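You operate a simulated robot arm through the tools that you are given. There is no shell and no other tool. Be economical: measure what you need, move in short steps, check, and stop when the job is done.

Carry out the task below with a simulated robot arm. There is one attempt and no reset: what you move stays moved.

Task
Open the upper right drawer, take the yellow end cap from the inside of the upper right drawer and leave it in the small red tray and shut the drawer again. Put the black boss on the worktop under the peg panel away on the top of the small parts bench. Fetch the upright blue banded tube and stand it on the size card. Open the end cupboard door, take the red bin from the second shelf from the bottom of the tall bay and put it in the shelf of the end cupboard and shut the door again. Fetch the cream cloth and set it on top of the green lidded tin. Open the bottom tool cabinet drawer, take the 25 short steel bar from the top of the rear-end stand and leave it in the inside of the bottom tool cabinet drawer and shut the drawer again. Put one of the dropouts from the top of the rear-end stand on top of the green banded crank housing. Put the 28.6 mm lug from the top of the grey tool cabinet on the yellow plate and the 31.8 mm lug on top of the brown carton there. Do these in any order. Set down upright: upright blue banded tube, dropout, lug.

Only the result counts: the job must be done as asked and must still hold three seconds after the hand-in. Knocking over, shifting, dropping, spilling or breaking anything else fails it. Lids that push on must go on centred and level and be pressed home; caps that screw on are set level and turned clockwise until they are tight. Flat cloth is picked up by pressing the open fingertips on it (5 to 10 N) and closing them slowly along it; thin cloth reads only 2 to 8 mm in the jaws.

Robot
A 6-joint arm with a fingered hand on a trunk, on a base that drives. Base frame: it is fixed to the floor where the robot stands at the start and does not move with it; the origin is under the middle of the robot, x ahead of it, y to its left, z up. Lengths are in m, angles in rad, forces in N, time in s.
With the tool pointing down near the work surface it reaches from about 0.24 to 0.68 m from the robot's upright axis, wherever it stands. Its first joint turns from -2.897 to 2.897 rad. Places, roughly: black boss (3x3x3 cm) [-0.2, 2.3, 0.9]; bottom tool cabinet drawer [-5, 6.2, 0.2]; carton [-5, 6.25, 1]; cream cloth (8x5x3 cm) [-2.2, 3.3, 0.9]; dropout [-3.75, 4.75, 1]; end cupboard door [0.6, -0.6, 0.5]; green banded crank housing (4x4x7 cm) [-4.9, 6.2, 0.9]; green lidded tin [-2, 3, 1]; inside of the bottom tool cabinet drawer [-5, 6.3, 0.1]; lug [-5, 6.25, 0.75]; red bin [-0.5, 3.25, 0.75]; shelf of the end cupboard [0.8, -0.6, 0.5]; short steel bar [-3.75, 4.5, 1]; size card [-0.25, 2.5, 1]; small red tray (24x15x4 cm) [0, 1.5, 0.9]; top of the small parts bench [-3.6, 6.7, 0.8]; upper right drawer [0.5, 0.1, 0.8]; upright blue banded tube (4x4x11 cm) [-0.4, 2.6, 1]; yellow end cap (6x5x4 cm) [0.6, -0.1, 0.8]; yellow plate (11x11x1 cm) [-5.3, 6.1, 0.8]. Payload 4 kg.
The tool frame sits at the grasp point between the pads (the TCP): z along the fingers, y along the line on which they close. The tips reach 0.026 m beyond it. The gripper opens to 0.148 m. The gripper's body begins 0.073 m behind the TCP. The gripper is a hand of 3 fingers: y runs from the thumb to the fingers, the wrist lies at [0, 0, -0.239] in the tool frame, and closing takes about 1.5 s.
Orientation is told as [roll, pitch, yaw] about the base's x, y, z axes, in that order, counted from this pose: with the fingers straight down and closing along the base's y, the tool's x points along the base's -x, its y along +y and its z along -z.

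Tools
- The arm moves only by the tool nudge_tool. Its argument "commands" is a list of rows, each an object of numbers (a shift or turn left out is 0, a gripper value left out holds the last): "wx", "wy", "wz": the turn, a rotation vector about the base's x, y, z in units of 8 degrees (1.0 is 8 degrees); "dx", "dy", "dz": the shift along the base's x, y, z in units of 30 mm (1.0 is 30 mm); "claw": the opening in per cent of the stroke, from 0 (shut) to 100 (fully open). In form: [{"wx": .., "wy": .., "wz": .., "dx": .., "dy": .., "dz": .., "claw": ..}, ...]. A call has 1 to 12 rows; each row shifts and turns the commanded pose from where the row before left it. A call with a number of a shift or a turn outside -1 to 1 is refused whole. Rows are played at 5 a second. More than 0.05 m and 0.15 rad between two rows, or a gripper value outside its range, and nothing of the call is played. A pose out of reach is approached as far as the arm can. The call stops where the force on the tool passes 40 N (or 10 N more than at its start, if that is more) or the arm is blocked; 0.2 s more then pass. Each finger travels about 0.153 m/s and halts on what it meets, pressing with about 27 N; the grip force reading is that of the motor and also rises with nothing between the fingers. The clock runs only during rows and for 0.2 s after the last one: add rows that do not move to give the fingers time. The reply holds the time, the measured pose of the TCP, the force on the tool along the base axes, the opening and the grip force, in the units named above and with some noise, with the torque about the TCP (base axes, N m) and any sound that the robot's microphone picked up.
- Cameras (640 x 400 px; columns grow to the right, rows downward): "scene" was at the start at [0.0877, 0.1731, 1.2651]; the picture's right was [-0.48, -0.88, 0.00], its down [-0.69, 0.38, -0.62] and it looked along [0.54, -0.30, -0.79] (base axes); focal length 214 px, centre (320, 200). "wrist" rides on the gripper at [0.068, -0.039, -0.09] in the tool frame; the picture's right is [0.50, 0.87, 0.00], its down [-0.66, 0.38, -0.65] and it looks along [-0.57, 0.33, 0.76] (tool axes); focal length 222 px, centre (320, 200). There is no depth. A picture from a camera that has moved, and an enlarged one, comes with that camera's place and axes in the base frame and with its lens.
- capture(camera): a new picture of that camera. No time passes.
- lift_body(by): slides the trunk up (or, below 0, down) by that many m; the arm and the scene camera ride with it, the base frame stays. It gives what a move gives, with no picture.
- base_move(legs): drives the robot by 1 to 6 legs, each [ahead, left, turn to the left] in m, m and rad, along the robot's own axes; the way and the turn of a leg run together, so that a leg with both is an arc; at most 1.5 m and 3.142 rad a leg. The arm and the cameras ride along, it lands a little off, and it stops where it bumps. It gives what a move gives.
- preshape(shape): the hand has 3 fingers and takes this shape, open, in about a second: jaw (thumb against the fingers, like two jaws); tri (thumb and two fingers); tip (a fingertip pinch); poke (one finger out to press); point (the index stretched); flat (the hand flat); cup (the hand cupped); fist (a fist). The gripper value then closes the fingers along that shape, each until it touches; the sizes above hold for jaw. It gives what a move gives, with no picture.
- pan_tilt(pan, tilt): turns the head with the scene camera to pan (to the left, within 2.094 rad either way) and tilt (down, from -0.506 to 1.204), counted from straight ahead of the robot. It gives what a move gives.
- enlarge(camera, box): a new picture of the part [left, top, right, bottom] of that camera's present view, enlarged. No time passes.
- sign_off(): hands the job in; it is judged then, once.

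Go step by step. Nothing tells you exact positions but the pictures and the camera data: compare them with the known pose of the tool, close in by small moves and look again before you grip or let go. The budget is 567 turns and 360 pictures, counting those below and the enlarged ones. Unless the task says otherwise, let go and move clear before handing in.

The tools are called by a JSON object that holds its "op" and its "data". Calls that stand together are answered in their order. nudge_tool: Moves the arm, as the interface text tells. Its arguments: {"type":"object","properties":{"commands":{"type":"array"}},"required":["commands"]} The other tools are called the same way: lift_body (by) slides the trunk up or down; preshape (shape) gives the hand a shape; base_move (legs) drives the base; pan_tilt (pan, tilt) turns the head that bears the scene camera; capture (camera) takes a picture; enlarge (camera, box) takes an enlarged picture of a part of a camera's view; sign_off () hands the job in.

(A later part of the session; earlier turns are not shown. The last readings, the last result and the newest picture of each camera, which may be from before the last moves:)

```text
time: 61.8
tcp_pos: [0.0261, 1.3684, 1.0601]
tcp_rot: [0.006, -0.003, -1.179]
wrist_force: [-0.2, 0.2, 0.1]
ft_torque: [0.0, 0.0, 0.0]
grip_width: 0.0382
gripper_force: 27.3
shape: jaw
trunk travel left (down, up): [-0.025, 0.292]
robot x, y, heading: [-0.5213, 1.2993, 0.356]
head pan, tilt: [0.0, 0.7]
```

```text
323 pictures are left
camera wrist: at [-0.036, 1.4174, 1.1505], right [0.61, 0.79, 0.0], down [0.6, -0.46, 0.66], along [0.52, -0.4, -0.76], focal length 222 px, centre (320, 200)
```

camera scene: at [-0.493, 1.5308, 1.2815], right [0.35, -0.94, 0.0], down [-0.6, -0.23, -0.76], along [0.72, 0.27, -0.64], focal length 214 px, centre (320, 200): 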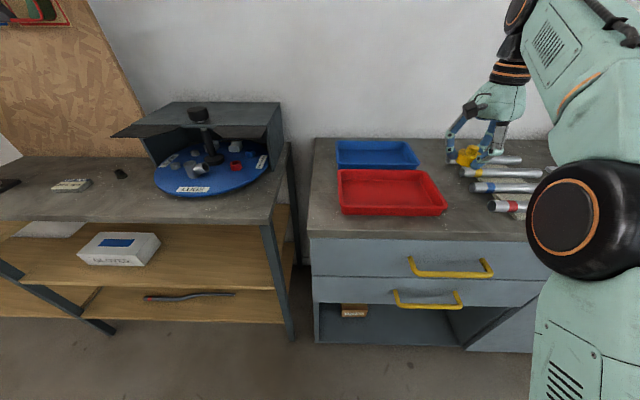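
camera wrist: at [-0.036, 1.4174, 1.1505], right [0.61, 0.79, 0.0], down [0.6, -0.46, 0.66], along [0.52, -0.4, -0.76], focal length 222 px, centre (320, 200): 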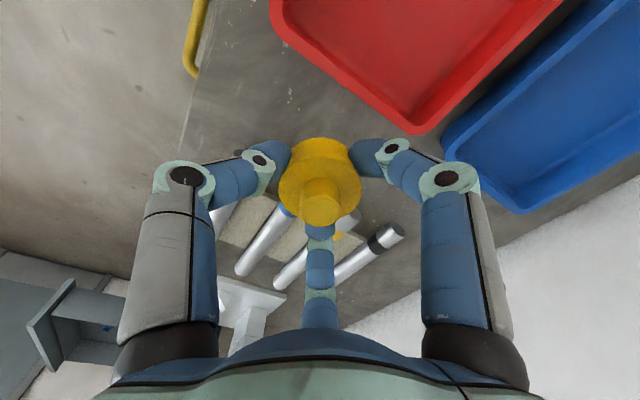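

{"op": "nudge_tool", "data": {"commands": [{"dy": 0.95}, {"dy": 0.95}, {"dy": 0.95}, {"dy": 0.95}, {"dy": 0.95}, {"dz": -0.9}, {"dz": -0.9}, {}]}}

{"op": "capture", "data": {"camera": "scene"}}

{"op": "capture", "data": {"camera": "wrist"}}

```text
time: 63.6
tcp_pos: [0.013, 1.5054, 0.9997]
tcp_rot: [0.004, 0.0, -1.18]
wrist_force: [0.3, -0.5, 0.0]
ft_torque: [-0.02, 0.01, -0.03]
grip_width: 0.0378
gripper_force: 27.2
shape: jaw
out of reach, approached as far as the arm can: row 4, 5
trunk travel left (down, up): [-0.025, 0.292]
robot x, y, heading: [-0.519, 1.2974, 0.351]
head pan, tilt: [0.0, 0.7]
```

```text
322 pictures are left
camera scene: at [-0.4932, 1.5307, 1.2815], right [0.35, -0.94, 0.0], down [-0.6, -0.22, -0.76], along [0.72, 0.27, -0.64], focal length 214 px, centre (320, 200)
```

scene: 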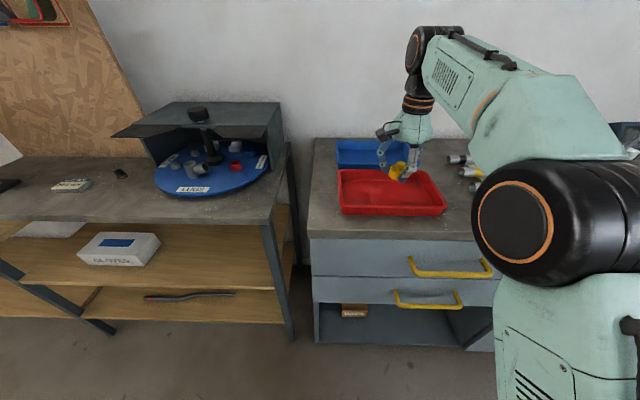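

```text
321 pictures are left
camera wrist: at [-0.0496, 1.5542, 1.0899], right [0.61, 0.79, 0.0], down [0.6, -0.46, 0.66], along [0.52, -0.4, -0.76], focal length 222 px, centre (320, 200)
```

wrist: 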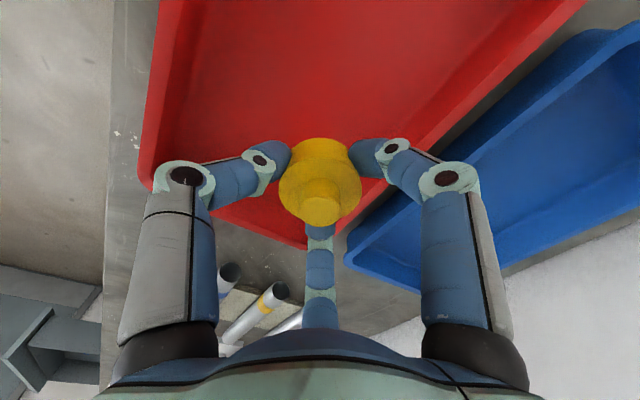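

{"op": "nudge_tool", "data": {"commands": [{"dz": -0.7}, {"dz": -0.7}, {"dz": -0.5}, {}]}}

{"op": "enlarge", "data": {"camera": "scene", "box": [320, 110, 480, 230]}}

```text
time: 64.5
tcp_pos: [0.0131, 1.5039, 0.9506]
tcp_rot: [0.021, 0.0, -1.182]
wrist_force: [-2.7, -1.2, 16.4]
ft_torque: [-0.1, 0.31, 0.02]
grip_width: 0.0398
gripper_force: 26.8
shape: jaw
trunk travel left (down, up): [-0.025, 0.292]
robot x, y, heading: [-0.5182, 1.2973, 0.349]
head pan, tilt: [0.0, 0.7]
stopped in row 4: the force on the tool passed its limit at 45 N (the readings are from after the stop); the commanded pose is now the measured one
```

```text
3.33 times, centred on (400, 170) of scene
camera zoom: at [-0.495, 1.5299, 1.2817], right [0.35, -0.94, 0.0], down [-0.6, -0.22, -0.77], along [0.72, 0.27, -0.64], focal length 715 px, centre (53, 300)
```

zoom: 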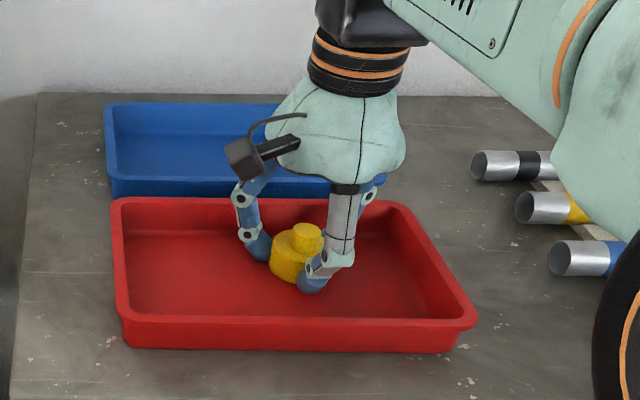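

The cap sits on the tray floor. I release gently and rise.

{"op": "nudge_tool", "data": {"commands": [{"claw": 30}, {"claw": 40}, {"claw": 55}, {"claw": 70}, {}, {"dz": 1}, {"dz": 1}, {"dz": 1}, {"dz": 1}, {"dz": 1}]}}

{"op": "enlarge", "data": {"camera": "scene", "box": [320, 110, 480, 230]}}

```text
time: 66.7
tcp_pos: [-0.0041, 1.499, 1.0775]
tcp_rot: [0.016, -0.001, -1.183]
wrist_force: [0.4, 1.1, 1.0]
ft_torque: [0.02, -0.02, -0.01]
grip_width: 0.1033
gripper_force: 0.1
shape: jaw
out of reach, approached as far as the arm can: row 9, 10
trunk travel left (down, up): [-0.025, 0.292]
robot x, y, heading: [-0.5199, 1.2969, 0.352]
head pan, tilt: [0.0, 0.7]
```

```text
3.33 times, centred on (400, 170) of scene
camera zoom: at [-0.4933, 1.5306, 1.2816], right [0.35, -0.94, 0.0], down [-0.6, -0.22, -0.76], along [0.72, 0.27, -0.64], focal length 715 px, centre (53, 300)
```

zoom: 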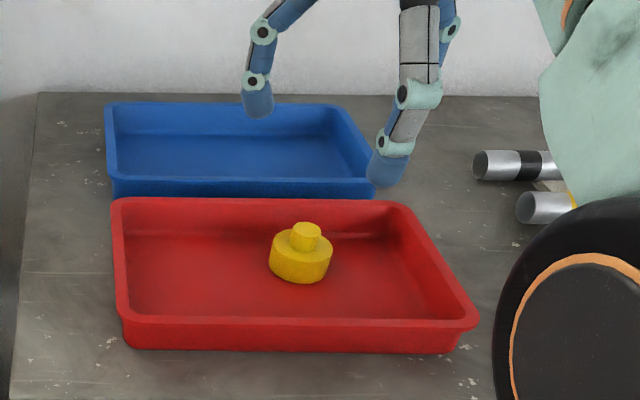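

Cap is in the tray. Now back to the open drawer to shut it.

{"op": "base_move", "data": {"legs": [[-0.35, 0, 0.006], [0, -0.68, 0], [0, -0.68, 0], [-0.48, 0, 0]]}}

{"op": "nudge_tool", "data": {"commands": [{"claw": 10, "dx": 0.7, "dy": 0.26, "dz": -0.7, "wx": 0.35, "wy": -0.937}, {"dx": 0.7, "dy": 0.26, "dz": -0.7, "wx": 0.35, "wy": -0.937}, {"dx": 0.7, "dy": 0.26, "dz": -0.7, "wx": 0.35, "wy": -0.937}, {"dx": 0.7, "dy": 0.26, "dz": -0.7, "wx": 0.35, "wy": -0.937}, {"dx": 0.7, "dy": 0.26, "dz": -0.7, "wx": 0.35, "wy": -0.937}, {"dx": 0.7, "dy": 0.26, "dz": -0.7, "wx": 0.35, "wy": -0.937}, {"dx": 0.7, "dy": 0.26, "dz": -0.7, "wx": 0.2, "wy": -0.55}, {}]}}

{"op": "capture", "data": {"camera": "scene"}}

```text
time: 83.5
tcp_pos: [-0.2827, -0.0687, 1.0789]
tcp_rot: [0.019, 0.0, -1.163]
wrist_force: [0.9, -0.3, 0.1]
ft_torque: [-0.01, 0.0, -0.01]
grip_width: 0.1033
gripper_force: 0.1
shape: jaw
trunk travel left (down, up): [-0.025, 0.292]
robot x, y, heading: [-0.7947, -0.277, 0.374]
head pan, tilt: [0.0, 0.7]
```

```text
time: 85.3
tcp_pos: [-0.1354, -0.0123, 0.9317]
tcp_rot: [0.94, -0.04, -1.183]
wrist_force: [0.7, -1.0, 0.3]
ft_torque: [-0.02, -0.01, -0.02]
grip_width: 0.0149
gripper_force: 0.2
shape: jaw
trunk travel left (down, up): [-0.025, 0.292]
robot x, y, heading: [-0.7934, -0.2753, 0.376]
head pan, tilt: [0.0, 0.7]
```

```text
318 pictures are left
camera scene: at [-0.7724, -0.0448, 1.2816], right [0.36, -0.93, 0.0], down [-0.6, -0.24, -0.76], along [0.71, 0.28, -0.64], focal length 214 px, centre (320, 200)
```

scene: 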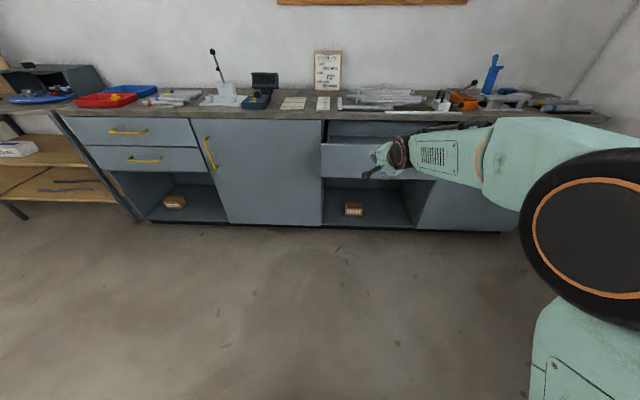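

{"op": "nudge_tool", "data": {"commands": [{"dx": -0.16, "dy": 0.43, "dz": -0.9}, {"dx": -0.16, "dy": 0.43, "dz": -0.9}, {"dx": -0.16, "dy": 0.43, "dz": -0.9}, {"dx": -0.16, "dy": 0.43, "dz": -0.9}, {"dz": -0.8}, {}]}}

{"op": "base_move", "data": {"legs": [[0.12, 0, -0.015]]}}

{"op": "capture", "data": {"camera": "scene"}}

{"op": "capture", "data": {"camera": "wrist"}}

```text
time: 86.7
tcp_pos: [-0.1562, 0.0384, 0.799]
tcp_rot: [0.938, -0.039, -1.183]
wrist_force: [0.2, 0.0, 0.8]
ft_torque: [0.0, -0.01, 0.04]
grip_width: 0.0148
gripper_force: 0.0
shape: jaw
trunk travel left (down, up): [-0.025, 0.292]
robot x, y, heading: [-0.7944, -0.2787, 0.376]
head pan, tilt: [0.0, 0.7]
```

```text
time: 88.0
tcp_pos: [-0.0392, 0.0691, 0.7995]
tcp_rot: [0.937, -0.041, -1.202]
wrist_force: [-0.2, 0.4, -0.1]
ft_torque: [-0.01, 0.01, 0.01]
grip_width: 0.0151
gripper_force: 0.1
shape: jaw
trunk travel left (down, up): [-0.025, 0.292]
robot x, y, heading: [-0.687, -0.2382, 0.359]
head pan, tilt: [0.0, 0.7]
```

```text
317 pictures are left
camera scene: at [-0.6566, -0.0027, 1.2815], right [0.35, -0.94, 0.0], down [-0.6, -0.22, -0.76], along [0.72, 0.27, -0.64], focal length 214 px, centre (320, 200)
```

scene: 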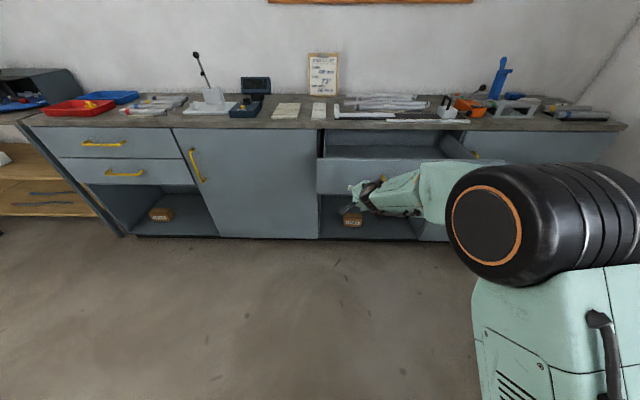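

```text
316 pictures are left
camera wrist: at [-0.1523, 0.1, 0.8185], right [0.29, 0.68, 0.68], down [-0.06, -0.69, 0.72], along [0.96, -0.24, -0.16], focal length 222 px, centre (320, 200)
```

wrist: 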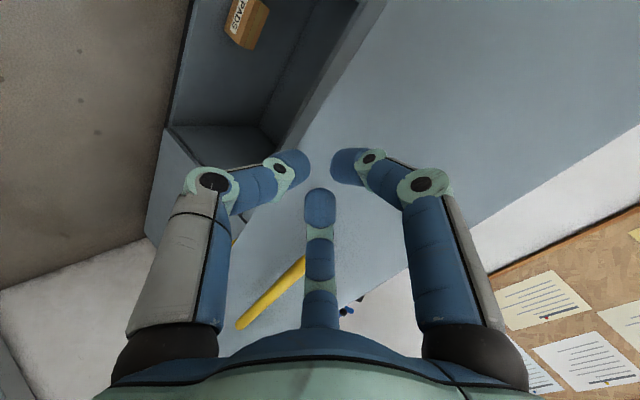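

{"op": "base_move", "data": {"legs": [[0.32, 0, 0]]}}

{"op": "capture", "data": {"camera": "scene"}}

```text
time: 90.1
tcp_pos: [0.2577, 0.1855, 0.7993]
tcp_rot: [0.938, -0.04, -1.196]
wrist_force: [0.3, 0.0, -0.2]
ft_torque: [-0.01, 0.03, 0.02]
grip_width: 0.0149
gripper_force: 0.0
shape: jaw
trunk travel left (down, up): [-0.025, 0.292]
robot x, y, heading: [-0.3866, -0.1235, 0.363]
head pan, tilt: [0.0, 0.7]
```

```text
315 pictures are left
camera scene: at [-0.3596, 0.109, 1.2815], right [0.35, -0.94, 0.0], down [-0.6, -0.23, -0.76], along [0.72, 0.27, -0.64], focal length 214 px, centre (320, 200)
```

scene: 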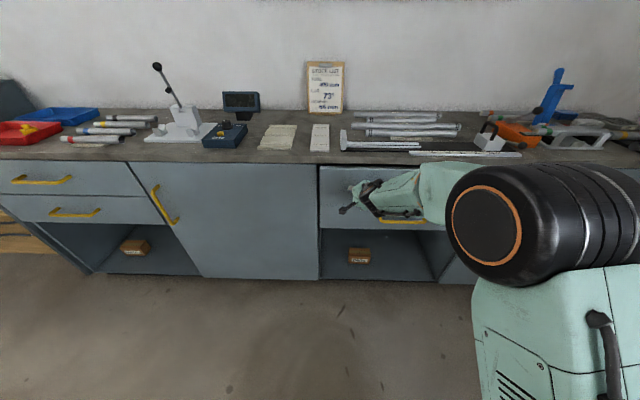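

{"op": "nudge_tool", "data": {"commands": [{"dx": 0.47, "dy": 0.175}, {"dx": 0.47, "dy": 0.175}, {"dx": 0.47, "dy": 0.175}, {"dx": 0.47, "dy": 0.175}, {"dx": 0.47, "dy": 0.175}, {}]}}

{"op": "enlarge", "data": {"camera": "scene", "box": [290, 140, 450, 240]}}

```text
time: 91.0
tcp_pos: [0.3014, 0.2013, 0.8039]
tcp_rot: [0.939, -0.038, -1.196]
wrist_force: [-31.2, -11.1, 8.2]
ft_torque: [-0.12, 0.31, -0.04]
grip_width: 0.0157
gripper_force: 0.1
shape: jaw
trunk travel left (down, up): [-0.025, 0.292]
robot x, y, heading: [-0.3899, -0.1237, 0.363]
head pan, tilt: [0.0, 0.7]
stopped in row 4: the force on the tool passed its limit at 57 N (the readings are from after the stop); the commanded pose is now the measured one
```

```text
4.00 times, centred on (370, 190) of scene
camera zoom: at [-0.3653, 0.1068, 1.282], right [0.35, -0.94, 0.0], down [-0.6, -0.23, -0.77], along [0.72, 0.27, -0.64], focal length 858 px, centre (120, 240)
```

zoom: 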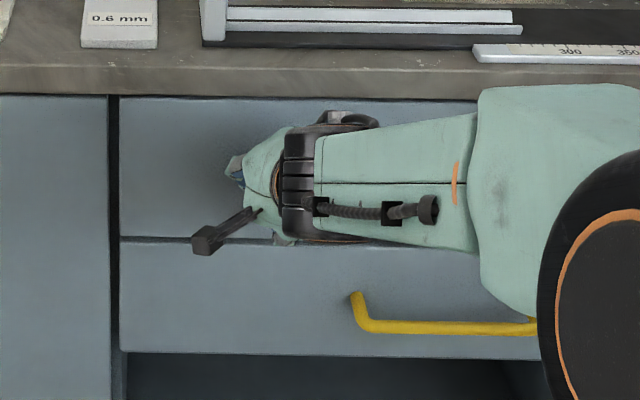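

Drawer shut and flush. Next I back off and look at the end cupboard door to the right.

{"op": "nudge_tool", "data": {"commands": [{"dx": -0.937, "dy": -0.35}, {"dx": -0.937, "dy": -0.35}, {"dx": -0.937, "dy": -0.35, "dz": 0.6}, {"dx": -0.937, "dy": -0.35, "dz": 0.6}, {}]}}

{"op": "base_move", "data": {"legs": [[-0.25, -0.55, -0.003]]}}

{"op": "pan_tilt", "data": {"pan": -0.2, "tilt": 0.7}}

{"op": "capture", "data": {"camera": "scene"}}

{"op": "capture", "data": {"camera": "wrist"}}

```text
time: 92.2
tcp_pos: [0.1919, 0.1612, 0.8365]
tcp_rot: [0.936, -0.041, -1.196]
wrist_force: [0.4, -0.2, -0.1]
ft_torque: [-0.01, -0.01, 0.0]
grip_width: 0.0149
gripper_force: 0.1
shape: jaw
trunk travel left (down, up): [-0.025, 0.292]
robot x, y, heading: [-0.3914, -0.1215, 0.364]
head pan, tilt: [0.0, 0.7]
```

```text
time: 97.6
tcp_pos: [0.1541, -0.4471, 0.8368]
tcp_rot: [0.938, -0.039, -1.197]
wrist_force: [-0.5, 0.3, 0.5]
ft_torque: [0.02, -0.04, -0.01]
grip_width: 0.0146
gripper_force: 0.1
shape: jaw
trunk travel left (down, up): [-0.025, 0.292]
robot x, y, heading: [-0.4283, -0.7299, 0.359]
head pan, tilt: [0.0, 0.7]
```

```text
time: 98.3
tcp_pos: [0.1541, -0.448, 0.8355]
tcp_rot: [0.936, -0.04, -1.197]
wrist_force: [-0.1, 0.2, -0.5]
ft_torque: [0.0, 0.01, 0.0]
grip_width: 0.0149
gripper_force: 0.2
shape: jaw
trunk travel left (down, up): [-0.025, 0.292]
robot x, y, heading: [-0.4228, -0.7324, 0.364]
head pan, tilt: [-0.201, 0.7]
```

```text
313 pictures are left
camera scene: at [-0.3955, -0.5151, 1.2815], right [0.16, -0.99, 0.0], down [-0.64, -0.1, -0.76], along [0.76, 0.12, -0.64], focal length 214 px, centre (320, 200)
```

scene: 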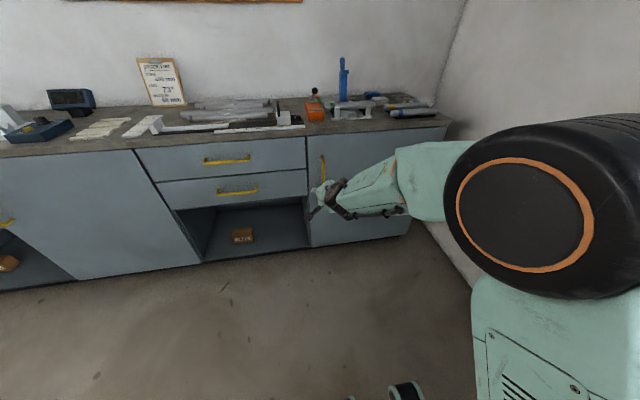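

```text
312 pictures are left
camera wrist: at [0.0394, -0.4171, 0.856], right [0.29, 0.68, 0.68], down [-0.05, -0.69, 0.72], along [0.96, -0.24, -0.16], focal length 222 px, centre (320, 200)
```

wrist: 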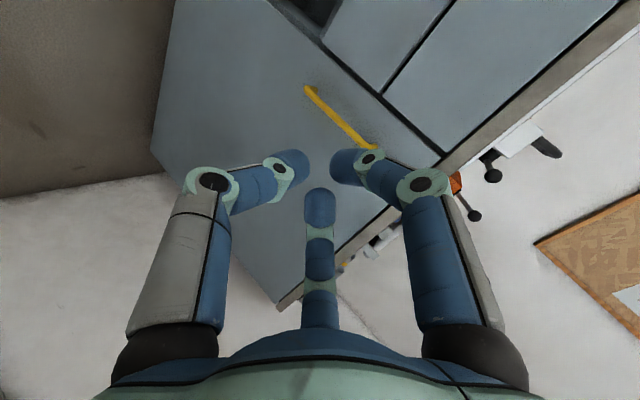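

Handle of the end cupboard door: vertical bar at lateral −0.533, z 0.59–0.80, 0.05 out. I roll the hand so that it closes horizontally.

{"op": "nudge_tool", "data": {"commands": [{"wx": -0.758, "wy": -0.272, "wz": 0.593, "claw": 50}, {"wx": -0.758, "wy": -0.272, "wz": 0.593}, {"wx": -0.758, "wy": -0.272, "wz": 0.593}, {"wx": -0.758, "wy": -0.272, "wz": 0.593}, {"wx": -0.758, "wy": -0.272, "wz": 0.593}, {"wx": -0.758, "wy": -0.272, "wz": 0.593}, {"wx": -0.758, "wy": -0.272, "wz": 0.593}, {"wx": -0.758, "wy": -0.272, "wz": 0.593}, {"wx": -0.758, "wy": -0.272, "wz": 0.593}, {"wx": -0.758, "wy": -0.272, "wz": 0.593}, {"wx": -0.758, "wy": -0.272, "wz": 0.593}, {"wx": -0.19, "wy": -0.068, "wz": 0.148}]}}

{"op": "capture", "data": {"camera": "scene"}}

```text
time: 100.9
tcp_pos: [0.1542, -0.4469, 0.8375]
tcp_rot: [-0.067, -0.937, 0.43]
wrist_force: [-0.9, 0.3, 0.5]
ft_torque: [0.0, -0.01, -0.01]
grip_width: 0.0736
gripper_force: 0.0
shape: jaw
trunk travel left (down, up): [-0.025, 0.292]
robot x, y, heading: [-0.4275, -0.7326, 0.361]
head pan, tilt: [-0.201, 0.7]
```

```text
311 pictures are left
camera scene: at [-0.3955, -0.5152, 1.2815], right [0.16, -0.99, 0.0], down [-0.64, -0.1, -0.76], along [0.76, 0.12, -0.64], focal length 214 px, centre (320, 200)
```

scene: 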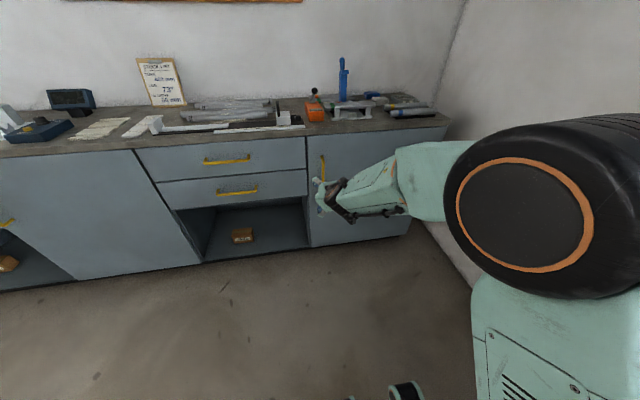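

{"op": "base_move", "data": {"legs": [[0.2, 0, 0]]}}

{"op": "nudge_tool", "data": {"commands": [{"dx": 0.35, "dy": -0.93, "dz": -0.6}, {"dx": 0.35, "dy": -0.93, "dz": -0.6}, {"dz": -0.6}, {"dz": -0.6}, {}]}}

{"op": "capture", "data": {"camera": "wrist"}}

{"op": "capture", "data": {"camera": "scene"}}

```text
time: 102.5
tcp_pos: [0.3412, -0.3781, 0.8364]
tcp_rot: [-0.064, -0.935, 0.424]
wrist_force: [0.6, 0.2, 0.0]
ft_torque: [0.0, 0.0, 0.0]
grip_width: 0.0736
gripper_force: 0.0
shape: jaw
trunk travel left (down, up): [-0.025, 0.292]
robot x, y, heading: [-0.2424, -0.6631, 0.359]
head pan, tilt: [-0.201, 0.7]
```

```text
time: 103.7
tcp_pos: [0.3572, -0.4128, 0.7709]
tcp_rot: [-0.073, -0.931, 0.421]
wrist_force: [-1.0, -0.3, -0.7]
ft_torque: [0.03, 0.02, 0.04]
grip_width: 0.0732
gripper_force: 0.1
shape: jaw
out of reach, approached as far as the arm can: row 2, 3, 4
trunk travel left (down, up): [-0.025, 0.292]
robot x, y, heading: [-0.2374, -0.6589, 0.363]
head pan, tilt: [-0.201, 0.7]
```

```text
310 pictures are left
camera wrist: at [0.2667, -0.488, 0.7723], right [-0.58, 0.69, -0.44], down [-0.28, 0.34, 0.9], along [0.77, 0.64, -0.01], focal length 222 px, centre (320, 200)
```

wrist: 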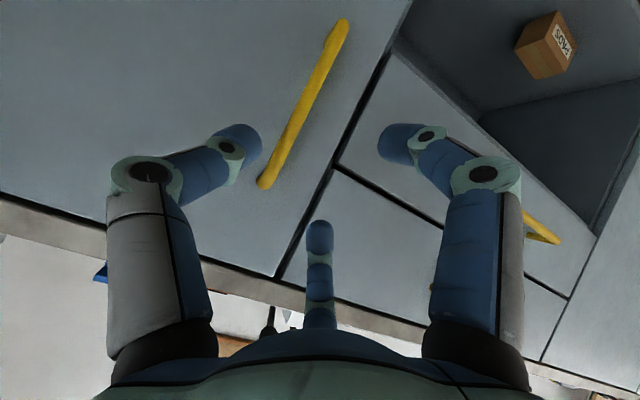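

```text
309 pictures are left
camera scene: at [-0.2078, -0.4451, 1.2816], right [0.16, -0.99, 0.0], down [-0.64, -0.1, -0.76], along [0.76, 0.12, -0.64], focal length 214 px, centre (320, 200)
```

scene: 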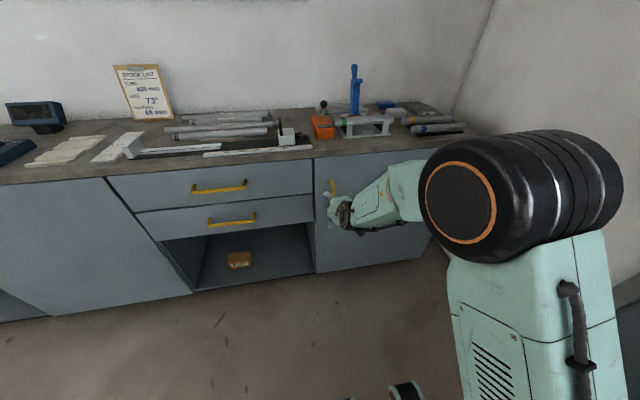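

{"op": "nudge_tool", "data": {"commands": [{"wx": -0.35, "wy": 0.937}, {"wx": -0.35, "wy": 0.937}, {"dz": -0.6}, {"dz": -0.6}, {}]}}

{"op": "capture", "data": {"camera": "scene"}}

```text
time: 104.9
tcp_pos: [0.3663, -0.4333, 0.7486]
tcp_rot: [-0.129, -0.751, 0.41]
wrist_force: [-0.1, 0.9, 0.1]
ft_torque: [0.02, 0.02, -0.01]
grip_width: 0.0735
gripper_force: 0.0
shape: jaw
out of reach, approached as far as the arm can: row 1, 2, 3
trunk travel left (down, up): [-0.025, 0.292]
robot x, y, heading: [-0.2384, -0.662, 0.36]
head pan, tilt: [-0.201, 0.7]
```

```text
308 pictures are left
camera scene: at [-0.2078, -0.4451, 1.2815], right [0.16, -0.99, 0.0], down [-0.64, -0.1, -0.76], along [0.76, 0.12, -0.64], focal length 214 px, centre (320, 200)
```

scene: 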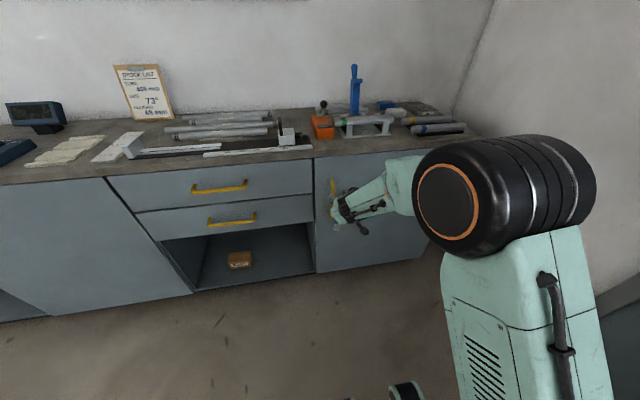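

{"op": "base_move", "data": {"legs": [[-0.15, 0, 0]]}}

{"op": "nudge_tool", "data": {"commands": [{"dx": 0.937, "dy": 0.35}, {"dx": 0.937, "dy": 0.35}, {"dx": 0.937, "dy": 0.35}, {"dz": -0.9}, {"dz": -0.9}, {}]}}

```text
time: 106.3
tcp_pos: [0.2245, -0.4844, 0.7489]
tcp_rot: [-0.128, -0.755, 0.411]
wrist_force: [0.0, -1.1, -0.1]
ft_torque: [0.02, -0.01, 0.04]
grip_width: 0.0735
gripper_force: 0.1
shape: jaw
trunk travel left (down, up): [-0.025, 0.292]
robot x, y, heading: [-0.3817, -0.7159, 0.358]
head pan, tilt: [-0.201, 0.7]
```

```text
time: 107.7
tcp_pos: [0.3087, -0.4525, 0.6944]
tcp_rot: [-0.129, -0.751, 0.409]
wrist_force: [0.1, -0.3, -0.6]
ft_torque: [0.04, -0.03, 0.0]
grip_width: 0.0734
gripper_force: 0.0
shape: jaw
trunk travel left (down, up): [-0.025, 0.292]
robot x, y, heading: [-0.3772, -0.7123, 0.359]
head pan, tilt: [-0.201, 0.7]
```

Reachable with the wrist farther out. I approach the handle along the slanted tool axis.

{"op": "nudge_tool", "data": {"commands": [{"dz": 0.9}, {"dz": 0.9, "dx": 0.47, "dy": 0.175}, {"dz": 0.9, "dx": 0.937, "dy": 0.35}, {"dx": 0.937, "dy": 0.35}, {"dx": 0.64, "dy": 0.24, "dz": -0.73}, {"dx": 0.64, "dy": 0.24, "dz": -0.73}, {"dx": 0.64, "dy": 0.24, "dz": -0.73}, {}]}}

{"op": "capture", "data": {"camera": "wrist"}}

```text
time: 109.5
tcp_pos: [0.4359, -0.4049, 0.7098]
tcp_rot: [-0.129, -0.752, 0.411]
wrist_force: [0.1, -0.8, -0.3]
ft_torque: [-0.03, 0.01, 0.01]
grip_width: 0.0736
gripper_force: 0.1
shape: jaw
trunk travel left (down, up): [-0.025, 0.292]
robot x, y, heading: [-0.3788, -0.7139, 0.359]
head pan, tilt: [-0.201, 0.7]
```

```text
307 pictures are left
camera wrist: at [0.343, -0.4738, 0.7331], right [-0.61, 0.67, -0.42], down [-0.12, 0.45, 0.89], along [0.78, 0.59, -0.19], focal length 222 px, centre (320, 200)
```

wrist: 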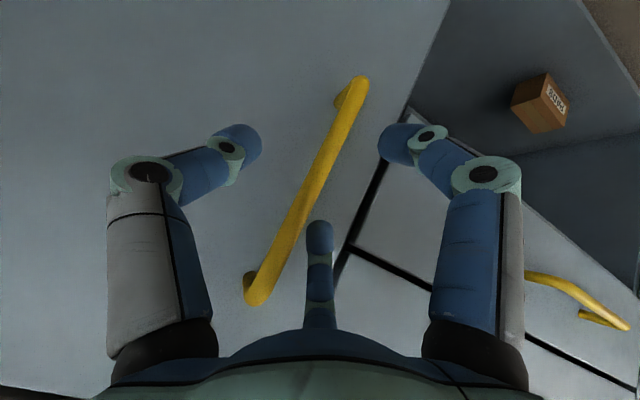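

{"op": "nudge_tool", "data": {"commands": [{"dx": 0.6, "dy": 0.22, "dz": -0.4}, {"dx": 0.6, "dy": 0.22, "dz": -0.4}, {}]}}

{"op": "capture", "data": {"camera": "wrist"}}

```text
time: 110.3
tcp_pos: [0.4344, -0.3992, 0.686]
tcp_rot: [-0.128, -0.752, 0.411]
wrist_force: [-0.1, -0.5, 0.4]
ft_torque: [-0.03, -0.04, -0.01]
grip_width: 0.0736
gripper_force: 0.0
shape: jaw
out of reach, approached as far as the arm can: row 1, 2
trunk travel left (down, up): [-0.025, 0.292]
robot x, y, heading: [-0.3786, -0.7149, 0.355]
head pan, tilt: [-0.201, 0.7]
```

```text
306 pictures are left
camera wrist: at [0.3407, -0.4681, 0.7093], right [-0.61, 0.67, -0.42], down [-0.12, 0.45, 0.89], along [0.78, 0.59, -0.19], focal length 222 px, centre (320, 200)
```

wrist: 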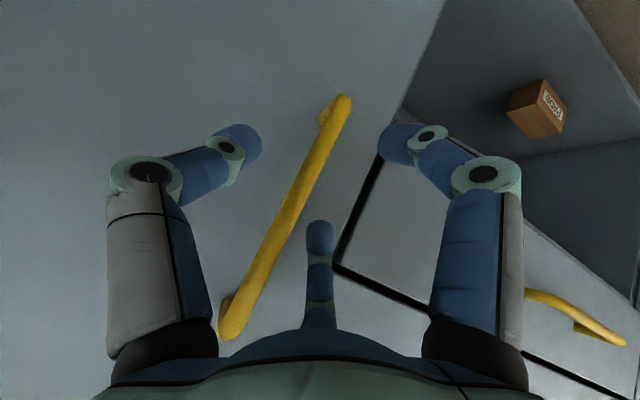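

{"op": "base_move", "data": {"legs": [[0.05, 0, 0]]}}

{"op": "capture", "data": {"camera": "wrist"}}

```text
time: 111.2
tcp_pos: [0.4798, -0.3824, 0.6863]
tcp_rot: [-0.13, -0.751, 0.409]
wrist_force: [-15.2, -3.7, -3.1]
ft_torque: [-0.07, -0.19, 0.56]
grip_width: 0.068
gripper_force: 0.1
shape: jaw
trunk travel left (down, up): [-0.025, 0.292]
robot x, y, heading: [-0.3314, -0.6945, 0.358]
head pan, tilt: [-0.201, 0.7]
```

```text
305 pictures are left
camera wrist: at [0.3862, -0.4513, 0.709], right [-0.61, 0.67, -0.42], down [-0.12, 0.45, 0.89], along [0.78, 0.59, -0.19], focal length 222 px, centre (320, 200)
```

wrist: 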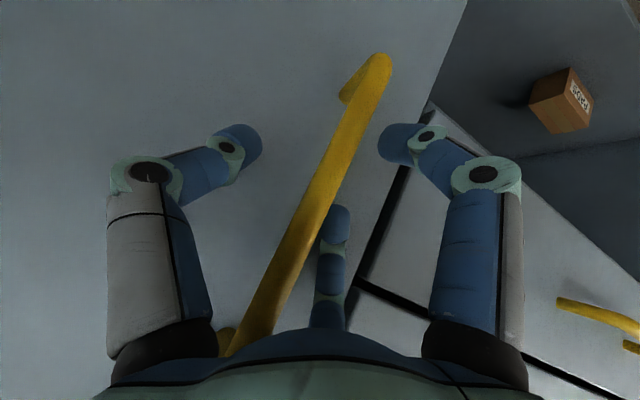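

{"op": "nudge_tool", "data": {"commands": [{"claw": 25}, {"claw": 0}, {}, {}, {}, {}, {}]}}

{"op": "capture", "data": {"camera": "wrist"}}

```text
time: 112.8
tcp_pos: [0.4805, -0.3823, 0.6837]
tcp_rot: [-0.129, -0.752, 0.41]
wrist_force: [1.9, -2.5, -0.7]
ft_torque: [0.01, 0.01, 0.02]
grip_width: 0.0001
gripper_force: 26.4
shape: jaw
trunk travel left (down, up): [-0.025, 0.292]
robot x, y, heading: [-0.3323, -0.6937, 0.36]
head pan, tilt: [-0.201, 0.7]
```

```text
304 pictures are left
camera wrist: at [0.3869, -0.4514, 0.7083], right [-0.61, 0.67, -0.42], down [-0.12, 0.45, 0.89], along [0.78, 0.59, -0.19], focal length 222 px, centre (320, 200)
```

wrist: 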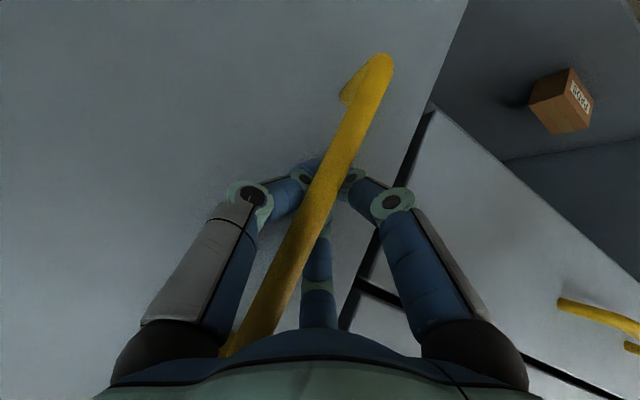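

Hooked behind the door handle. I pull by driving back.

{"op": "base_move", "data": {"legs": [[-0.1, -0.008, 0], [-0.1, -0.025, 0]]}}

{"op": "capture", "data": {"camera": "scene"}}

{"op": "capture", "data": {"camera": "wrist"}}

```text
time: 114.7
tcp_pos: [0.3078, -0.4859, 0.6846]
tcp_rot: [-0.128, -0.75, 0.408]
wrist_force: [21.7, -23.5, 1.8]
ft_torque: [0.12, 0.06, 0.76]
grip_width: 0.0
gripper_force: 26.5
shape: jaw
trunk travel left (down, up): [-0.025, 0.292]
robot x, y, heading: [-0.5056, -0.7955, 0.357]
head pan, tilt: [-0.201, 0.7]
```

```text
303 pictures are left
camera scene: at [-0.4727, -0.5823, 1.2819], right [0.16, -0.99, 0.0], down [-0.64, -0.1, -0.76], along [0.75, 0.12, -0.64], focal length 214 px, centre (320, 200)
```

scene: 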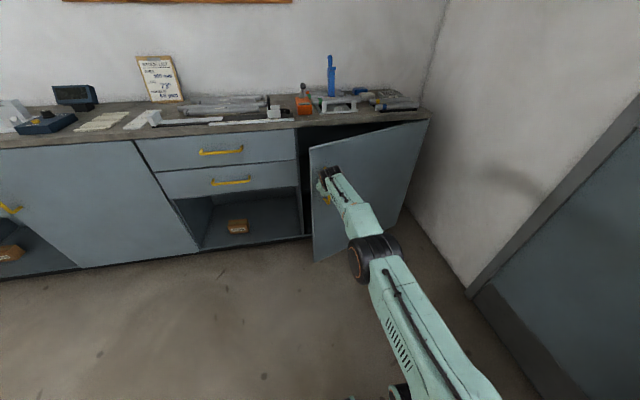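

```text
302 pictures are left
camera wrist: at [0.2148, -0.5541, 0.7084], right [-0.61, 0.67, -0.42], down [-0.12, 0.45, 0.89], along [0.79, 0.59, -0.19], focal length 222 px, centre (320, 200)
```

wrist: 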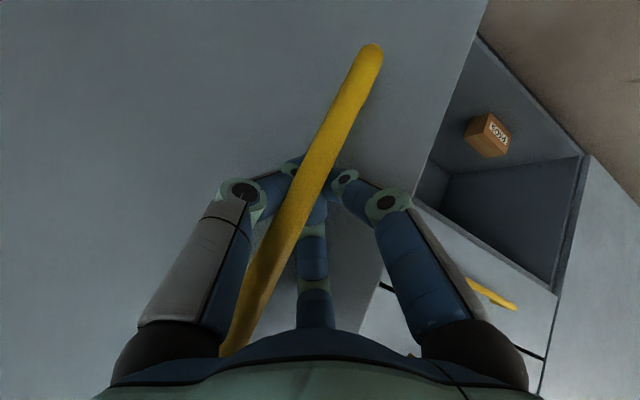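

{"op": "base_move", "data": {"legs": [[-0.08, -0.045, 0], [-0.07, -0.05, 0]]}}

{"op": "capture", "data": {"camera": "scene"}}

{"op": "capture", "data": {"camera": "wrist"}}

```text
time: 116.5
tcp_pos: [0.22, -0.5974, 0.6859]
tcp_rot: [-0.139, -0.757, 0.406]
wrist_force: [13.1, -9.3, -2.2]
ft_torque: [0.06, 0.06, 0.19]
grip_width: 0.0
gripper_force: 26.9
shape: jaw
trunk travel left (down, up): [-0.025, 0.292]
robot x, y, heading: [-0.5946, -0.8975, 0.362]
head pan, tilt: [-0.201, 0.7]
stopped in leg 2: the robot was blocked; the commanded pose is now the measured one
```

```text
301 pictures are left
camera scene: at [-0.5651, -0.6835, 1.2816], right [0.15, -0.99, 0.0], down [-0.64, -0.1, -0.76], along [0.76, 0.12, -0.64], focal length 214 px, centre (320, 200)
```

scene: 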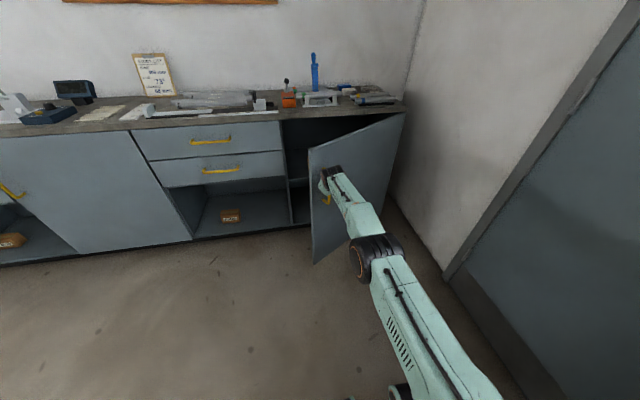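

```text
300 pictures are left
camera wrist: at [0.1264, -0.6664, 0.7102], right [-0.6, 0.68, -0.43], down [-0.12, 0.46, 0.88], along [0.79, 0.58, -0.19], focal length 222 px, centre (320, 200)
```

wrist: 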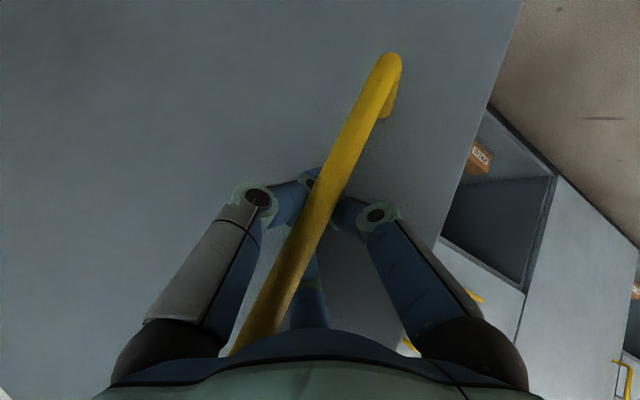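

Door is about 30° open. I release, then will sweep it wider from the inner side.

{"op": "nudge_tool", "data": {"commands": [{"claw": 55}, {}, {}, {"dx": -0.64, "dy": -0.24, "dz": 0.73}, {"dx": -0.64, "dy": -0.24, "dz": 0.73}, {"dx": -0.64, "dy": -0.24, "dz": 0.73}, {"dx": -0.64, "dy": -0.24, "dz": 0.73}, {"dz": 1, "claw": 0}, {"dz": 1}, {"dz": 1}, {"dz": 1}, {"dz": 1}]}}

{"op": "capture", "data": {"camera": "scene"}}

```text
time: 119.1
tcp_pos: [0.14, -0.624, 0.926]
tcp_rot: [-0.14, -0.756, 0.409]
wrist_force: [0.1, -0.3, -0.4]
ft_torque: [-0.03, -0.01, -0.03]
grip_width: 0.0
gripper_force: 26.9
shape: jaw
trunk travel left (down, up): [-0.025, 0.292]
robot x, y, heading: [-0.5979, -0.9046, 0.355]
head pan, tilt: [-0.201, 0.7]
```

```text
299 pictures are left
camera scene: at [-0.567, -0.6826, 1.2816], right [0.15, -0.99, 0.0], down [-0.64, -0.1, -0.77], along [0.76, 0.12, -0.64], focal length 214 px, centre (320, 200)
```

scene: 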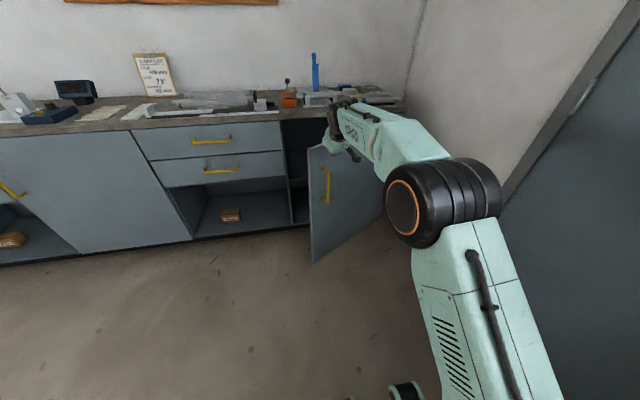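

{"op": "nudge_tool", "data": {"commands": [{"dz": 0.7, "dx": -0.94, "dy": -0.35}, {"dz": 0.7, "dx": -0.94, "dy": -0.35}, {"dz": 0.7, "wx": -0.315, "wy": 0.843, "dx": -0.94, "dy": -0.35}, {"dz": 0.7, "wx": -0.315, "wy": 0.843, "dx": -0.94, "dy": -0.35}, {"dz": 0.7, "wx": -0.315, "wy": 0.843, "dx": -0.94, "dy": -0.35}, {"dz": 0.7, "wx": -0.315, "wy": 0.843, "dx": -0.94, "dy": -0.35}, {"wx": -0.315, "wy": 0.843, "dx": -0.94, "dy": -0.35}, {"wx": -0.315, "wy": 0.843, "dx": -0.94, "dy": -0.35}, {}]}}

{"op": "base_move", "data": {"legs": [[0, 0.34, 0], [0.45, 0, 0]]}}

{"op": "pan_tilt", "data": {"pan": -0.5, "tilt": 0.8}}

{"op": "capture", "data": {"camera": "scene"}}

```text
time: 121.1
tcp_pos: [-0.0847, -0.7078, 1.0495]
tcp_rot: [-0.106, 0.0, 0.394]
wrist_force: [0.8, -0.2, -0.5]
ft_torque: [0.02, 0.01, 0.01]
grip_width: 0.0
gripper_force: 27.0
shape: jaw
trunk travel left (down, up): [-0.025, 0.292]
robot x, y, heading: [-0.5986, -0.9005, 0.352]
head pan, tilt: [-0.201, 0.7]
```

```text
time: 126.9
tcp_pos: [0.2112, -0.2336, 1.0505]
tcp_rot: [-0.104, -0.003, 0.398]
wrist_force: [-0.6, 0.4, 0.7]
ft_torque: [0.0, -0.01, -0.02]
grip_width: 0.0
gripper_force: 27.6
shape: jaw
trunk travel left (down, up): [-0.025, 0.292]
robot x, y, heading: [-0.3009, -0.4236, 0.356]
head pan, tilt: [-0.201, 0.7]
```

```text
time: 127.7
tcp_pos: [0.2099, -0.2327, 1.0499]
tcp_rot: [-0.105, -0.003, 0.398]
wrist_force: [-0.8, 0.3, -0.2]
ft_torque: [-0.01, 0.0, -0.01]
grip_width: 0.0
gripper_force: 26.9
shape: jaw
trunk travel left (down, up): [-0.025, 0.292]
robot x, y, heading: [-0.301, -0.4271, 0.366]
head pan, tilt: [-0.499, 0.799]
```

```text
298 pictures are left
camera scene: at [-0.2757, -0.2343, 1.2733], right [-0.14, -0.99, 0.0], down [-0.71, 0.1, -0.7], along [0.69, -0.1, -0.72], focal length 214 px, centre (320, 200)
```

scene: 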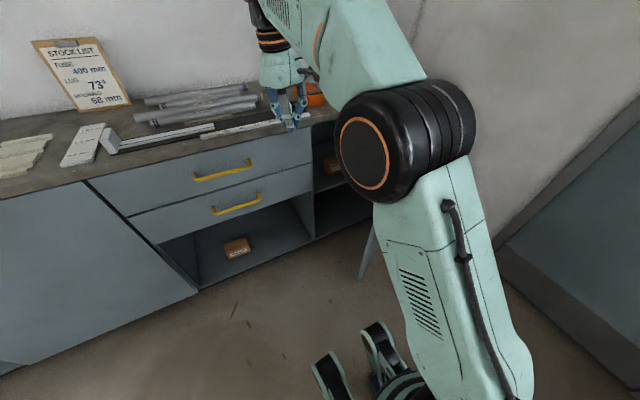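

{"op": "base_move", "data": {"legs": [[0.07, -0.05, 0]]}}

{"op": "nudge_tool", "data": {"commands": [{"dx": 0.326, "dy": -0.873}, {"dx": 0.326, "dy": -0.873}, {"dx": 0.326, "dy": -0.873}, {"dx": 0.326, "dy": -0.873}, {"dx": 0.326, "dy": -0.873}, {"dx": 0.326, "dy": -0.873}, {"dx": 0.326, "dy": -0.873}, {"dx": 0.326, "dy": -0.873}, {"dx": 0.326, "dy": -0.873}, {"dx": 0.326, "dy": -0.873}, {}]}}

{"op": "capture", "data": {"camera": "wrist"}}

{"op": "capture", "data": {"camera": "scene"}}

```text
time: 128.8
tcp_pos: [0.2932, -0.2565, 1.0506]
tcp_rot: [-0.105, -0.001, 0.399]
wrist_force: [0.9, 0.0, 0.0]
ft_torque: [0.01, 0.01, 0.02]
grip_width: 0.0
gripper_force: 27.2
shape: jaw
trunk travel left (down, up): [-0.025, 0.292]
robot x, y, heading: [-0.2192, -0.4485, 0.358]
head pan, tilt: [-0.499, 0.799]
```

```text
time: 131.2
tcp_pos: [0.3718, -0.5172, 1.0402]
tcp_rot: [-0.105, -0.001, 0.398]
wrist_force: [0.4, -0.1, -0.3]
ft_torque: [0.01, -0.02, 0.02]
grip_width: 0.0003
gripper_force: 26.9
shape: jaw
out of reach, approached as far as the arm can: row 8, 9, 10
trunk travel left (down, up): [-0.025, 0.292]
robot x, y, heading: [-0.2234, -0.451, 0.357]
head pan, tilt: [-0.499, 0.799]
```

```text
297 pictures are left
camera wrist: at [0.3213, -0.569, 1.1341], right [-0.8, 0.6, -0.09], down [0.43, 0.66, 0.61], along [0.43, 0.45, -0.79], focal length 222 px, centre (320, 200)
```

wrist: 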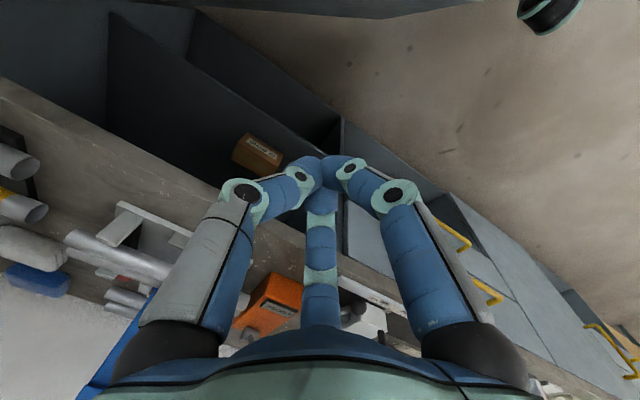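

```text
296 pictures are left
camera scene: at [-0.1927, -0.257, 1.2733], right [-0.14, -0.99, 0.0], down [-0.71, 0.1, -0.7], along [0.69, -0.1, -0.72], focal length 214 px, centre (320, 200)
```

scene: 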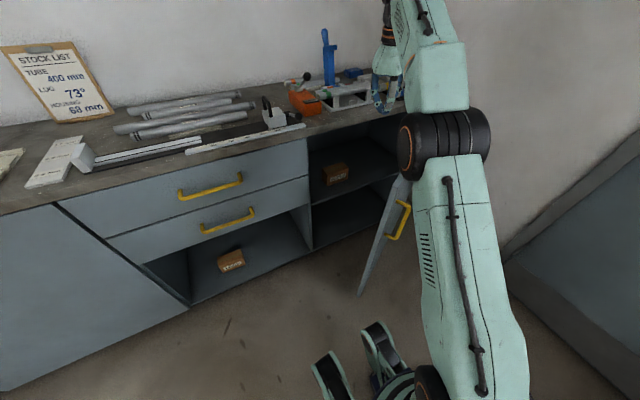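

{"op": "nudge_tool", "data": {"commands": [{"dz": -1}, {"dz": -1}, {"dz": -1}, {"dz": -1}, {"dz": -1}, {"dz": -1}, {"dz": -1}, {"dz": -1}, {"dz": -1}, {"dz": -1}, {}]}}

{"op": "capture", "data": {"camera": "wrist"}}

{"op": "capture", "data": {"camera": "scene"}}

```text
time: 133.6
tcp_pos: [0.3716, -0.5178, 0.741]
tcp_rot: [-0.105, -0.004, 0.396]
wrist_force: [0.3, -1.2, 0.3]
ft_torque: [-0.02, 0.03, 0.0]
grip_width: 0.0003
gripper_force: 27.5
shape: jaw
trunk travel left (down, up): [-0.025, 0.292]
robot x, y, heading: [-0.2189, -0.4497, 0.363]
head pan, tilt: [-0.499, 0.799]
```

```text
295 pictures are left
camera wrist: at [0.3222, -0.5691, 0.8345], right [-0.79, 0.6, -0.09], down [0.43, 0.66, 0.61], along [0.43, 0.45, -0.79], focal length 222 px, centre (320, 200)
```

wrist: 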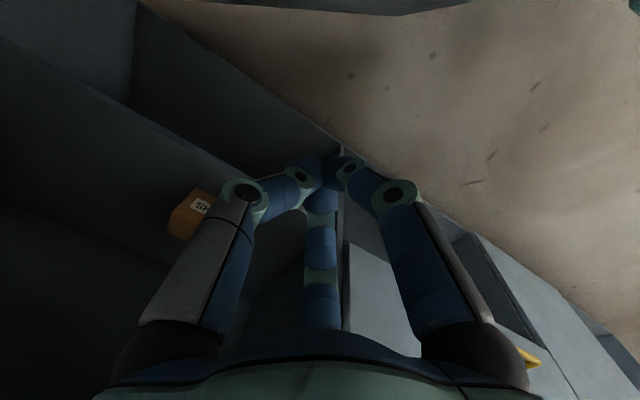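

```text
294 pictures are left
camera scene: at [-0.193, -0.2569, 1.2733], right [-0.14, -0.99, 0.0], down [-0.71, 0.1, -0.7], along [0.69, -0.1, -0.72], focal length 214 px, centre (320, 200)
```

scene: 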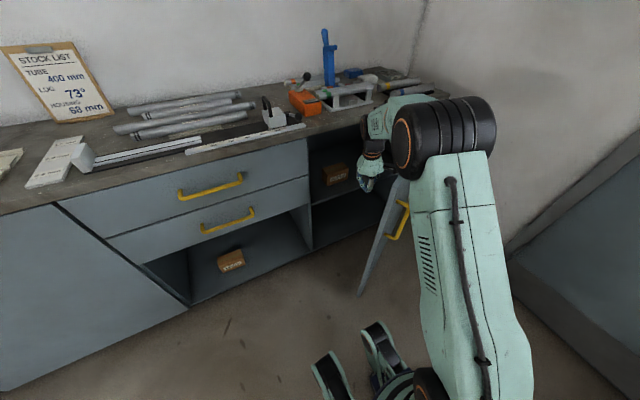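

{"op": "base_move", "data": {"legs": [[-0.22, 0.05, 0]]}}

{"op": "nudge_tool", "data": {"commands": [{"dx": 0.326, "dy": -0.873}, {"dx": 0.326, "dy": -0.873}, {"dx": 0.326, "dy": -0.873}, {"dx": 0.326, "dy": -0.873}, {"dx": 0.326, "dy": -0.873}, {"dx": 0.326, "dy": -0.873}, {"dx": 0.326, "dy": -0.873}, {}]}}

{"op": "capture", "data": {"camera": "scene"}}

```text
time: 135.3
tcp_pos: [0.1564, -0.5455, 0.7414]
tcp_rot: [-0.105, -0.004, 0.397]
wrist_force: [0.3, -0.4, 0.7]
ft_torque: [-0.01, 0.0, 0.01]
grip_width: 0.0
gripper_force: 27.5
shape: jaw
trunk travel left (down, up): [-0.025, 0.292]
robot x, y, heading: [-0.4339, -0.4781, 0.359]
head pan, tilt: [-0.499, 0.799]
```

```text
time: 137.1
tcp_pos: [0.2268, -0.7282, 0.7405]
tcp_rot: [-0.105, -0.001, 0.401]
wrist_force: [0.3, -0.2, -1.4]
ft_torque: [0.0, 0.03, 0.01]
grip_width: 0.0001
gripper_force: 27.5
shape: jaw
trunk travel left (down, up): [-0.025, 0.292]
robot x, y, heading: [-0.4354, -0.4762, 0.36]
head pan, tilt: [-0.499, 0.799]
```

```text
293 pictures are left
camera scene: at [-0.4085, -0.2849, 1.2733], right [-0.14, -0.99, 0.0], down [-0.71, 0.1, -0.7], along [0.69, -0.1, -0.72], focal length 214 px, centre (320, 200)
```

scene: 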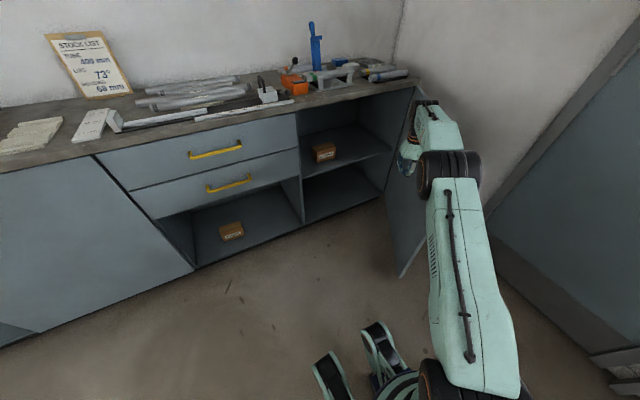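

{"op": "base_move", "data": {"legs": [[-0.1, -0.15, 0]]}}

{"op": "nudge_tool", "data": {"commands": [{"dx": -0.39, "dy": -0.86}, {"dx": -0.39, "dy": -0.86}, {"dx": -0.39, "dy": -0.86}, {"dx": -0.39, "dy": -0.86}, {}]}}

{"op": "capture", "data": {"camera": "scene"}}

```text
time: 139.0
tcp_pos: [0.184, -0.9003, 0.7401]
tcp_rot: [-0.106, -0.002, 0.398]
wrist_force: [0.7, 0.0, 0.7]
ft_torque: [0.0, 0.04, -0.02]
grip_width: 0.0003
gripper_force: 27.1
shape: jaw
trunk travel left (down, up): [-0.025, 0.292]
robot x, y, heading: [-0.4798, -0.6495, 0.359]
head pan, tilt: [-0.499, 0.799]
```

```text
time: 140.2
tcp_pos: [0.1376, -1.0037, 0.7406]
tcp_rot: [-0.106, -0.003, 0.396]
wrist_force: [0.1, -0.1, 0.1]
ft_torque: [-0.02, -0.01, 0.01]
grip_width: 0.0002
gripper_force: 27.2
shape: jaw
trunk travel left (down, up): [-0.025, 0.292]
robot x, y, heading: [-0.4788, -0.6478, 0.359]
head pan, tilt: [-0.499, 0.799]
```

```text
292 pictures are left
camera scene: at [-0.4495, -0.4556, 1.2733], right [-0.14, -0.99, 0.0], down [-0.71, 0.1, -0.7], along [0.69, -0.1, -0.72], focal length 214 px, centre (320, 200)
```

scene: 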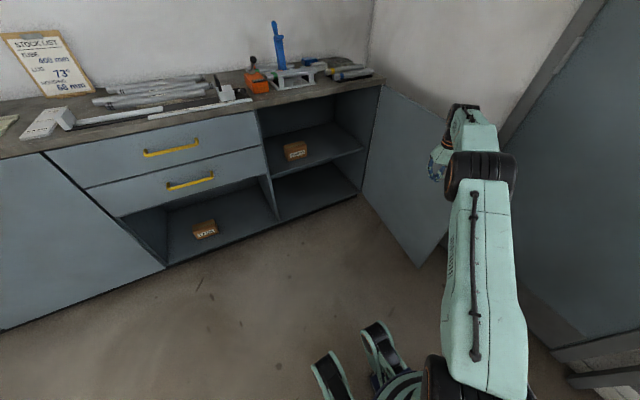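

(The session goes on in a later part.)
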